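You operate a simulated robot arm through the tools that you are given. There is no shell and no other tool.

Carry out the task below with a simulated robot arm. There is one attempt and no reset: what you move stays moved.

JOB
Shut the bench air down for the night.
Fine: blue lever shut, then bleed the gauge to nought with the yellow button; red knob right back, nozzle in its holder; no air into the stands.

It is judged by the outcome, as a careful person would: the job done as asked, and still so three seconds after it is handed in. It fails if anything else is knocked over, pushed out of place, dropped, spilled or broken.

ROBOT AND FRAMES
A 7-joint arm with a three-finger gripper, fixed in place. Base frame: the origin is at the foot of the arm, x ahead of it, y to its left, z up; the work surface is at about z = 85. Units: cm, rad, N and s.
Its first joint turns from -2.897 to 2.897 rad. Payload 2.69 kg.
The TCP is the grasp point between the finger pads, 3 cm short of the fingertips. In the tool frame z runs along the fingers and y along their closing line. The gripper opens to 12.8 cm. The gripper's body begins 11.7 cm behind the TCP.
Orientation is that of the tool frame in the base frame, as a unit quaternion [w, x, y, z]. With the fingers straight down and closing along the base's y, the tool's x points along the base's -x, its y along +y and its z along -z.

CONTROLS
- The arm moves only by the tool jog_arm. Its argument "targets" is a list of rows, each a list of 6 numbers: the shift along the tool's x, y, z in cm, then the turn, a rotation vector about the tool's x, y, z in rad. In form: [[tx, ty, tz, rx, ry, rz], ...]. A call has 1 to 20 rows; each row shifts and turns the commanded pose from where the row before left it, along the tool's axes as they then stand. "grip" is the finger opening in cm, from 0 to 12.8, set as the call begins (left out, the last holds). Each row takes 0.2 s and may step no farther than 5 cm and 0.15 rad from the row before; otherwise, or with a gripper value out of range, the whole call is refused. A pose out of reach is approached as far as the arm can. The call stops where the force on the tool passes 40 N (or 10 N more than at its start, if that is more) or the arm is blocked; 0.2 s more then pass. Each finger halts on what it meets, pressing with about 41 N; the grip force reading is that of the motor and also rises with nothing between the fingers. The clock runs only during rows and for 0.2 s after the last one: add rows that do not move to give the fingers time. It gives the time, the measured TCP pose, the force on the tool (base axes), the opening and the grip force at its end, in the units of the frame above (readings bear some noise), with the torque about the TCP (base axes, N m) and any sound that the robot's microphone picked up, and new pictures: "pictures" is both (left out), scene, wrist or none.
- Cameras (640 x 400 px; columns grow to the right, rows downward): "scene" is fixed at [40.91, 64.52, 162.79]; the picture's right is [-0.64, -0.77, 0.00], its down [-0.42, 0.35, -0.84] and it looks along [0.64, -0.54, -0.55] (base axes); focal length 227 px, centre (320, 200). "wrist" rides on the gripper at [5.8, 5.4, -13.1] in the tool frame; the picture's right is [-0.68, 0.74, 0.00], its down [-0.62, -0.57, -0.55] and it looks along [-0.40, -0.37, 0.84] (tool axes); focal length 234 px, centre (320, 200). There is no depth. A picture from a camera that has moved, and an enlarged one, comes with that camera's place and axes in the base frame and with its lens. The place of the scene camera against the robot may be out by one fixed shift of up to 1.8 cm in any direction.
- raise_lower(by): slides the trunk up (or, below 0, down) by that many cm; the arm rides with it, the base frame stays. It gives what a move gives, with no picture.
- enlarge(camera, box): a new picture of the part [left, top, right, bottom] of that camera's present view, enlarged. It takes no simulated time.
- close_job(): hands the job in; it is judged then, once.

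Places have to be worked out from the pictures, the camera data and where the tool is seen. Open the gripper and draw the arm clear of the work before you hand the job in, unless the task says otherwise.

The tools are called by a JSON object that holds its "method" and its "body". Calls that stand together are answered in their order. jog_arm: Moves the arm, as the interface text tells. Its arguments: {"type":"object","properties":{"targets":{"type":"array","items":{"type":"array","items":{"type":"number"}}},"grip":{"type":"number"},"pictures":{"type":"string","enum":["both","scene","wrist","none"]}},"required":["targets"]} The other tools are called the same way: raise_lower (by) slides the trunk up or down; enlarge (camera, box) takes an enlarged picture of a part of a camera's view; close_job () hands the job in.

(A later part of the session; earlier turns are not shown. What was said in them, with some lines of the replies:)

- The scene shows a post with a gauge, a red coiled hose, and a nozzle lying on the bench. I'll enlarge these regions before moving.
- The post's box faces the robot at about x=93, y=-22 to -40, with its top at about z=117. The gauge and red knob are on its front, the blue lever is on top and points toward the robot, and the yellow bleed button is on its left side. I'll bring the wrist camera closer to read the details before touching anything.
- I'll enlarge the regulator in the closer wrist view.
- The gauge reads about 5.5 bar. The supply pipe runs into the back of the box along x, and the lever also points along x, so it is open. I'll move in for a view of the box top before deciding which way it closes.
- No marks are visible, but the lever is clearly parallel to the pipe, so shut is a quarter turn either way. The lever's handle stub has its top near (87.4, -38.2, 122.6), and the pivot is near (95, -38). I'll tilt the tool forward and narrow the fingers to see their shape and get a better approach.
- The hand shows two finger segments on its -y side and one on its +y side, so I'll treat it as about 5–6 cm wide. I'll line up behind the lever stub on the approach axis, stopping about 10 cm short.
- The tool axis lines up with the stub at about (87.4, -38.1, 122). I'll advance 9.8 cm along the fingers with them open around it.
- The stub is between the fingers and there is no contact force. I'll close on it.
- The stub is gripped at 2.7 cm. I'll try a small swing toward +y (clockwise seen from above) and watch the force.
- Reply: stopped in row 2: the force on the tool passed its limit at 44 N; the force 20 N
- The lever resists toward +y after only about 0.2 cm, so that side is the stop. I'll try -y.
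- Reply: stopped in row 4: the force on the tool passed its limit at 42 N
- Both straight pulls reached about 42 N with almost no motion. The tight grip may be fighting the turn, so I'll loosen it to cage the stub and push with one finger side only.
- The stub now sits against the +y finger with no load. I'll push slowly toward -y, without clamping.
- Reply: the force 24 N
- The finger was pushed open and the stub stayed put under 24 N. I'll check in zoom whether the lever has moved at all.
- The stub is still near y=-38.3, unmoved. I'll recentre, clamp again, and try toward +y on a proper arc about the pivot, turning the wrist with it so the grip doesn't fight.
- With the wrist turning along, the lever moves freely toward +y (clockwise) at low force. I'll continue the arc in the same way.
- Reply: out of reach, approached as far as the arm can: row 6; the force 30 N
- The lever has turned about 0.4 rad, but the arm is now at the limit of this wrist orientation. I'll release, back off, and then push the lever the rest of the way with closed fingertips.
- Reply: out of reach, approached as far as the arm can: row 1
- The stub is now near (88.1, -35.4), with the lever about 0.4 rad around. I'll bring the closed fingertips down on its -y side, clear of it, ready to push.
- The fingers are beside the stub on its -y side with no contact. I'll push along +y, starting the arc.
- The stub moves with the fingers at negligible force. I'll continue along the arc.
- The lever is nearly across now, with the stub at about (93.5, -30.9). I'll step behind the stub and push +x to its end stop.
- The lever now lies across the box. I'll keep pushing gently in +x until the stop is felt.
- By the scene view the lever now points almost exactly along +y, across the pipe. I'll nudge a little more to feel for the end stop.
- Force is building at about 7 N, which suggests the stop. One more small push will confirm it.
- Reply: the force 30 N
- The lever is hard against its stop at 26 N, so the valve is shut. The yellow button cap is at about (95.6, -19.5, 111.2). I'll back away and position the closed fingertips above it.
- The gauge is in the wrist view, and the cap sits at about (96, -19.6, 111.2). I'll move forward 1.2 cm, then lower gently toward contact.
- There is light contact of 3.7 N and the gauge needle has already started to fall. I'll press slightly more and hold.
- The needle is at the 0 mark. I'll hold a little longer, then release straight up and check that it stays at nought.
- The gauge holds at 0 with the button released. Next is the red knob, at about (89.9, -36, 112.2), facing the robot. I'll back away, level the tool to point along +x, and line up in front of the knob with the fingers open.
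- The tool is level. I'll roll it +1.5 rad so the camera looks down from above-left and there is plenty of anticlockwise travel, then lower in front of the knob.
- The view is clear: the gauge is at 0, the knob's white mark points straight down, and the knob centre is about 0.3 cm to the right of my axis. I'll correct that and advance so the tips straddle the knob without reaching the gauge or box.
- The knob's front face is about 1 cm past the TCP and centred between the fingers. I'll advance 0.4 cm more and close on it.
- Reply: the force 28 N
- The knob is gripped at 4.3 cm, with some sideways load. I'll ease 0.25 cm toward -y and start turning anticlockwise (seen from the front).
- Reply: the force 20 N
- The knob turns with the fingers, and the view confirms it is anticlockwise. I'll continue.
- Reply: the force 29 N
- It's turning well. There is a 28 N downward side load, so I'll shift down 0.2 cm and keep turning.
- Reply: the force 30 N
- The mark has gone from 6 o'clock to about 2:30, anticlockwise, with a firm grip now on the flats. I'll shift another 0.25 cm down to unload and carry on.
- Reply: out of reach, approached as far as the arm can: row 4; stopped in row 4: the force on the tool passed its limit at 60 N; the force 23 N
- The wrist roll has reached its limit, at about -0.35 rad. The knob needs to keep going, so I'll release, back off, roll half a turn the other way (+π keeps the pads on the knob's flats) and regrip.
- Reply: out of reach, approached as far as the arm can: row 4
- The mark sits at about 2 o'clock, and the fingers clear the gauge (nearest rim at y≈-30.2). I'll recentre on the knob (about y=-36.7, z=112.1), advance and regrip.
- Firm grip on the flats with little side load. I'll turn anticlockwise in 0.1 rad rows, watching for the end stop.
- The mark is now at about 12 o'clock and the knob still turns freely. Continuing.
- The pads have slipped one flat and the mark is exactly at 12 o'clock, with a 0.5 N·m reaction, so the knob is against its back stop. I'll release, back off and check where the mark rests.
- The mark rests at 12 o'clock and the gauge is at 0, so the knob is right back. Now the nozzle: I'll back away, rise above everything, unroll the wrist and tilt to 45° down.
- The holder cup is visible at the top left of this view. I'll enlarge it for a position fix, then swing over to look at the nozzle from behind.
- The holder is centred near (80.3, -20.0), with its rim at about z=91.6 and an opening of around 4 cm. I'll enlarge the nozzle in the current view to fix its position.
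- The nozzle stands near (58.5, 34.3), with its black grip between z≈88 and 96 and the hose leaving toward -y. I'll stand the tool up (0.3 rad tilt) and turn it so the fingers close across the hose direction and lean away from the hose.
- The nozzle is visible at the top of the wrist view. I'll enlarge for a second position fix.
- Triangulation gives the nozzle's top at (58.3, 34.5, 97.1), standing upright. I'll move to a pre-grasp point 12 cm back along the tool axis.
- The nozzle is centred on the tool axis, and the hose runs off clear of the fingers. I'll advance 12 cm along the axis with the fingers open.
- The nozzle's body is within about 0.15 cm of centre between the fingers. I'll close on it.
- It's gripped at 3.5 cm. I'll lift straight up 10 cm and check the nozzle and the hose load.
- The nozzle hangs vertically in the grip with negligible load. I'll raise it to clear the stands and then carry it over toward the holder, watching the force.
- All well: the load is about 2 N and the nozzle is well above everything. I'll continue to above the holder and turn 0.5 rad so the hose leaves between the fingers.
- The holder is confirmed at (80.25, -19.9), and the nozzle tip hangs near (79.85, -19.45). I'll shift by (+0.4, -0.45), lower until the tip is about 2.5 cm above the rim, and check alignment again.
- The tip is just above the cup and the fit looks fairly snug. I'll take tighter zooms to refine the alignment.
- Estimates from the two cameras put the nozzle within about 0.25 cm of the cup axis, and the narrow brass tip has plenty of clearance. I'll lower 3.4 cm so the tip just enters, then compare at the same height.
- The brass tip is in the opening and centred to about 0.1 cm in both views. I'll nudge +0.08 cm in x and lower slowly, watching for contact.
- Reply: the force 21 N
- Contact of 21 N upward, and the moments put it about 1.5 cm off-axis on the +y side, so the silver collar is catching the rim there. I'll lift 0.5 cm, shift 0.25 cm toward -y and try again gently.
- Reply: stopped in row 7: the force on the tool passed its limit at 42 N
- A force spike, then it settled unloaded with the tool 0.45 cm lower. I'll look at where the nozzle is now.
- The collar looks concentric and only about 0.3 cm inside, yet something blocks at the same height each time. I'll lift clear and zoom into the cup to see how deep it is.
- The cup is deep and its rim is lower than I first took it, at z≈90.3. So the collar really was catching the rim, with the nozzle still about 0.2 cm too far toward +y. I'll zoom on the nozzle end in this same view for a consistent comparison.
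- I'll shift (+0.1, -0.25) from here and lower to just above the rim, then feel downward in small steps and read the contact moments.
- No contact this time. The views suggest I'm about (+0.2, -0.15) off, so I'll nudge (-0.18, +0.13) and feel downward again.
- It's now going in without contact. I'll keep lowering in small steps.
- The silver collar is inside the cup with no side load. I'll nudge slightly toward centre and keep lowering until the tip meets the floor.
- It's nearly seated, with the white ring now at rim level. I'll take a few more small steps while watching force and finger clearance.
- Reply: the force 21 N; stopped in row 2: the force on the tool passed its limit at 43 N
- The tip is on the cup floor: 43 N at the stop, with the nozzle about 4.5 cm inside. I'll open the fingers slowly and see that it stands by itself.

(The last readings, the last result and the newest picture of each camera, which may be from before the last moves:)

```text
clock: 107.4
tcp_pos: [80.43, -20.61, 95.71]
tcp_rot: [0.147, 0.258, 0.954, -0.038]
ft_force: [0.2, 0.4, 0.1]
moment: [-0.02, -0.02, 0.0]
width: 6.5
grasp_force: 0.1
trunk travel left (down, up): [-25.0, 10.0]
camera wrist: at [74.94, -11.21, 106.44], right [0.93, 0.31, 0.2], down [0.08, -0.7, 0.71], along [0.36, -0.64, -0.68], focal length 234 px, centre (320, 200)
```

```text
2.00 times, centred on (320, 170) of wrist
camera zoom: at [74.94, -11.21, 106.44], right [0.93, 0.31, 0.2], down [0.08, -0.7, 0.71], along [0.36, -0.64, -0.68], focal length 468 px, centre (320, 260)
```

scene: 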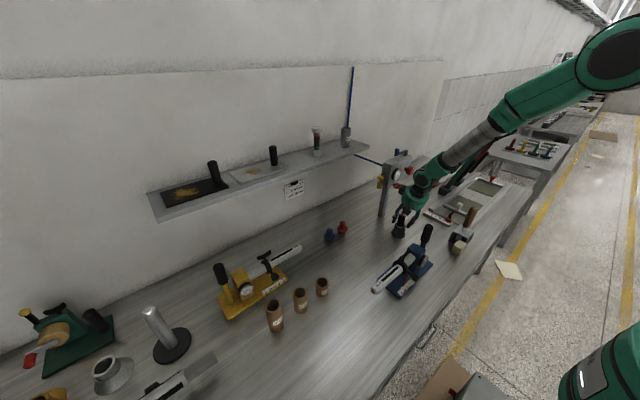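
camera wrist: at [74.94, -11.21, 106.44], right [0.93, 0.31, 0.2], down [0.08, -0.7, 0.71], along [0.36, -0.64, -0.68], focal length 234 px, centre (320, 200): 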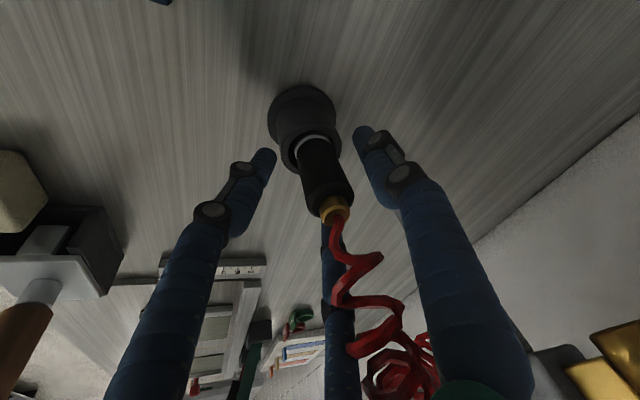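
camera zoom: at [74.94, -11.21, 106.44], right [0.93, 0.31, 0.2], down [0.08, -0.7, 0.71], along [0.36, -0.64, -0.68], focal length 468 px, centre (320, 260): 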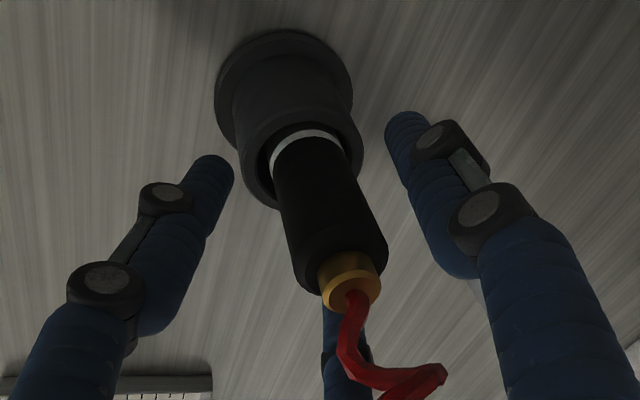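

The nozzle stands freely in its holder. I'll withdraw straight back along the tool axis, clear of the hose, and then check everything.

{"method": "jog_arm", "body": {"targets": [[0, 0, -1.5, 0, 0, 0], [0, 0, -2.5, 0, 0, 0], [0, 0, -3, 0, 0, 0], [0, 0, -3, 0, 0, 0], [0, 0, -3, 0, 0, 0], [0, 0, -3, 0, 0, 0], [0, 0, -3, 0, 0, 0], [0, 0, 0, 0, 0, 0]], "grip": 6.5, "pictures": "both"}}

{"method": "enlarge", "body": {"camera": "scene", "box": [360, 140, 450, 250]}}

{"method": "enlarge", "body": {"camera": "wrist", "box": [200, 0, 500, 240]}}

```text
clock: 109.2
tcp_pos: [75.27, -17.61, 114.02]
tcp_rot: [0.146, 0.258, 0.954, -0.039]
ft_force: [-0.1, 0.8, -0.1]
moment: [0.0, -0.04, -0.01]
width: 6.53
grasp_force: 0.1
trunk travel left (down, up): [-25.0, 10.0]
camera wrist: at [69.79, -8.23, 124.69], right [0.93, 0.31, 0.2], down [0.08, -0.7, 0.71], along [0.36, -0.64, -0.68], focal length 234 px, centre (320, 200)
```

scene: 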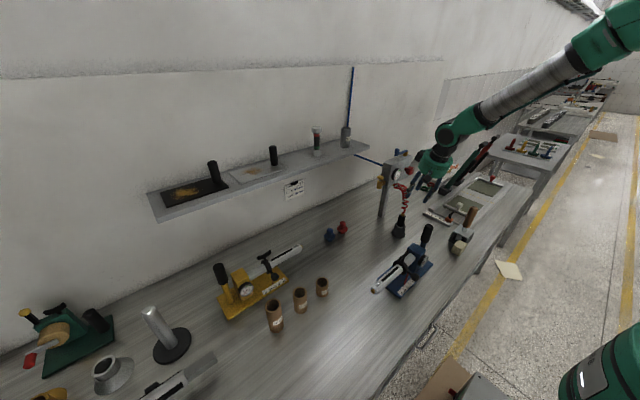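
wrist: 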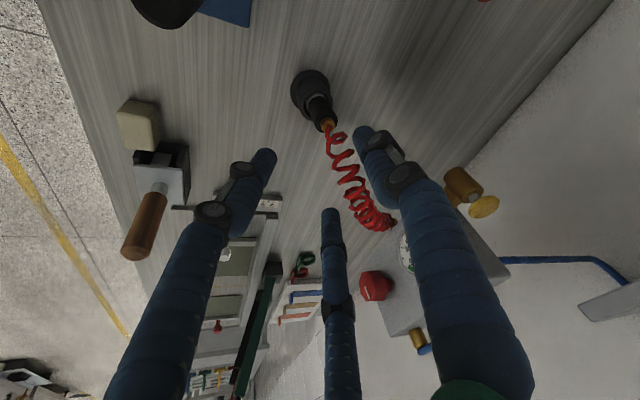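

```text
3.64 times, centred on (405, 195) of scene
camera zoom: at [40.91, 64.52, 162.79], right [-0.64, -0.77, 0.0], down [-0.42, 0.35, -0.84], along [0.64, -0.54, -0.55], focal length 824 px, centre (11, 218)
```

zoom: 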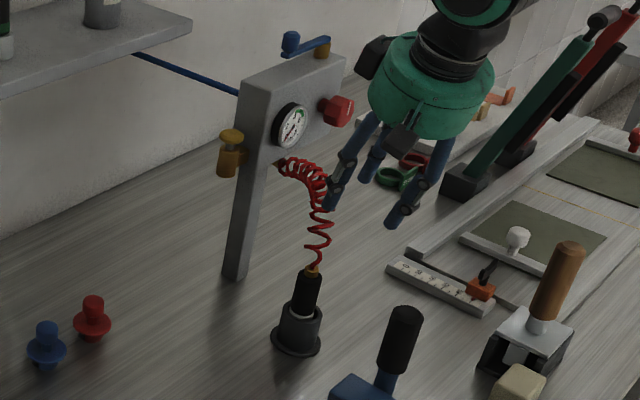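

```text
1.67 times, centred on (350, 120) of wrist
camera zoom: at [69.79, -8.23, 124.69], right [0.93, 0.31, 0.2], down [0.08, -0.7, 0.71], along [0.36, -0.64, -0.68], focal length 390 px, centre (270, 333)
```

zoom: 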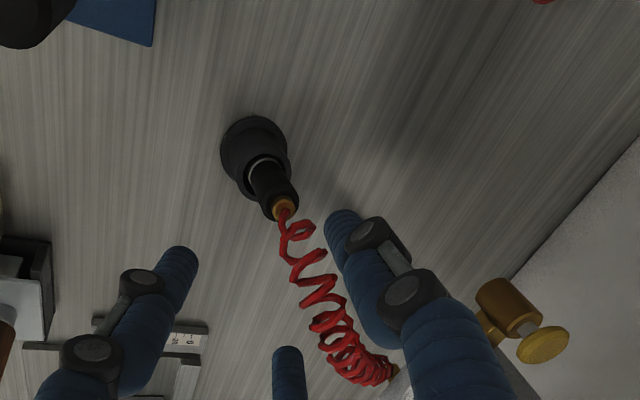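

The nozzle sits in the holder and the hose hangs free. I'll draw the arm further back and up, then do a final check of the gauge, lever, knob and stands.

{"method": "jog_arm", "body": {"targets": [[0, 0, -4, 0, 0, 0], [0, 0, -4, 0, 0, 0], [0, 0, -4, 0, 0, 0], [3.05, -1.95, -0.95, 0, 0, 0], [3.05, -1.95, -0.95, 0, 0, 0], [3.05, -1.95, -0.95, 0, 0, 0], [3.05, -1.95, -0.95, 0, 0, 0], [0, 0, -4, 0, 0, 0], [0, 0, -4, 0, 0, 0], [0, 0, 0, 0, 0, 0]], "grip": 8, "pictures": "both"}}

{"method": "enlarge", "body": {"camera": "scene", "box": [365, 135, 425, 195]}}

{"method": "enlarge", "body": {"camera": "scene", "box": [200, 200, 460, 330]}}

{"method": "enlarge", "body": {"camera": "wrist", "box": [280, 60, 480, 260]}}

```text
clock: 111.4
tcp_pos: [55.21, -14.9, 133.0]
tcp_rot: [0.147, 0.258, 0.954, -0.037]
ft_force: [-0.2, -0.2, 0.4]
moment: [-0.04, -0.06, 0.0]
width: 8.03
grasp_force: 0.1
trunk travel left (down, up): [-25.0, 10.0]
camera wrist: at [49.72, -5.47, 143.7], right [0.93, 0.31, 0.2], down [0.08, -0.7, 0.71], along [0.36, -0.64, -0.68], focal length 234 px, centre (320, 200)
```

scene: 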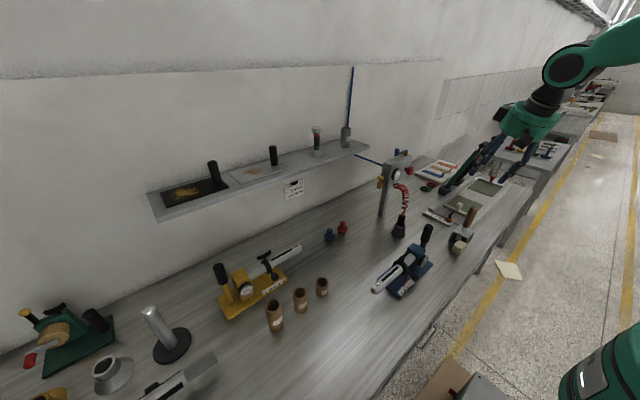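
wrist: 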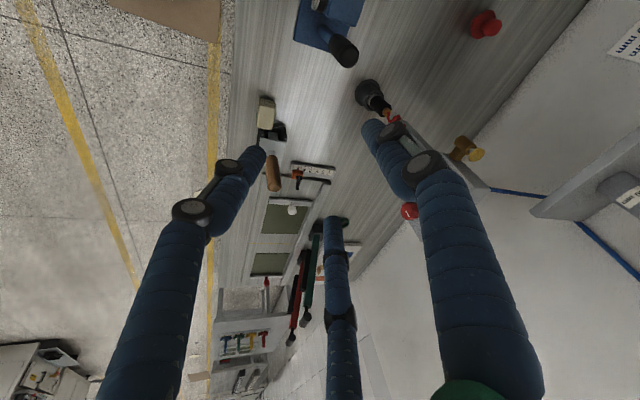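

```text
6.67 times, centred on (395, 165) of scene
camera zoom: at [40.91, 64.52, 162.79], right [-0.64, -0.77, 0.0], down [-0.42, 0.35, -0.84], along [0.64, -0.54, -0.55], focal length 1511 px, centre (-180, 433)
```

zoom: 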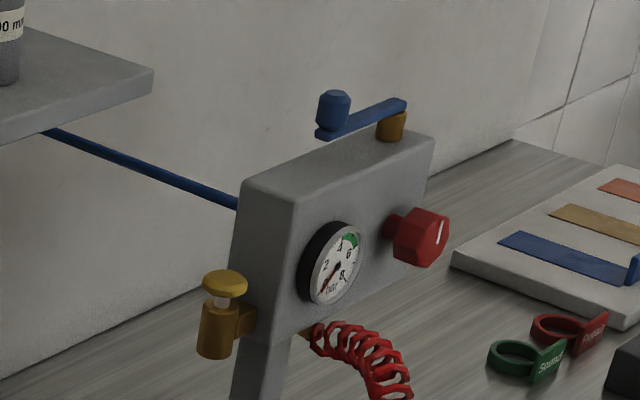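

```text
2.46 times, centred on (330, 265) of scene
camera zoom: at [40.91, 64.52, 162.79], right [-0.64, -0.77, 0.0], down [-0.42, 0.35, -0.84], along [0.64, -0.54, -0.55], focal length 558 px, centre (295, 40)
```

zoom: 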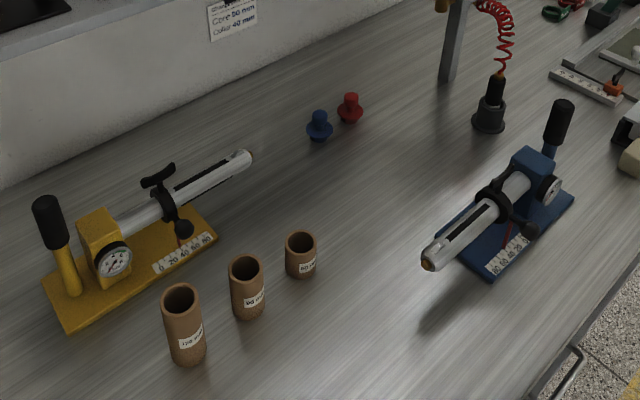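

```text
2.00 times, centred on (380, 160) of wrist
camera zoom: at [49.72, -5.47, 143.7], right [0.93, 0.31, 0.2], down [0.08, -0.7, 0.71], along [0.36, -0.64, -0.68], focal length 468 px, centre (200, 280)
```

zoom: 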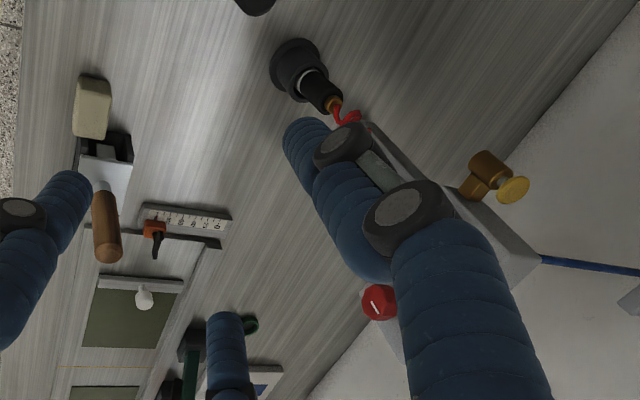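

Final check: the lever lies across the pipe at its stop, the gauge reads 0, and the knob's mark is at its back stop. The nozzle stands in the holder with the hose hanging free, the stands look untouched, and the arm is open and clear. I'm handing the job in.

{"method": "close_job", "body": {}}

```text
The job is handed in.
```

The bench air is shut down and the job is handed in; no verdict has come back yet.

- **Blue lever:** I turned it a quarter turn clockwise until it met its stop, so it now lies across the supply pipe. It had been in line with the pipe.
- **Gauge:** I bled it from about 5.5 bar to 0 with the yellow button. It still read 0 in the final check.
- **Red knob:** I turned it anticlockwise to its end stop. The white mark went from 6 o'clock to 12.
- **Nozzle:** It stands in the black holder beside the post with the hose hanging free. The collar caught the holder's rim twice on the way in, with force peaking at about 42 N, but it seated on a later try.
- **Stands:** I put no air into either of them, and both looked undisturbed at the end. The nozzle was only moved after the line was bled, and I kept it well above the stands.

Nothing else looked moved or knocked over. The gripper is open and the arm is clear of the bench.
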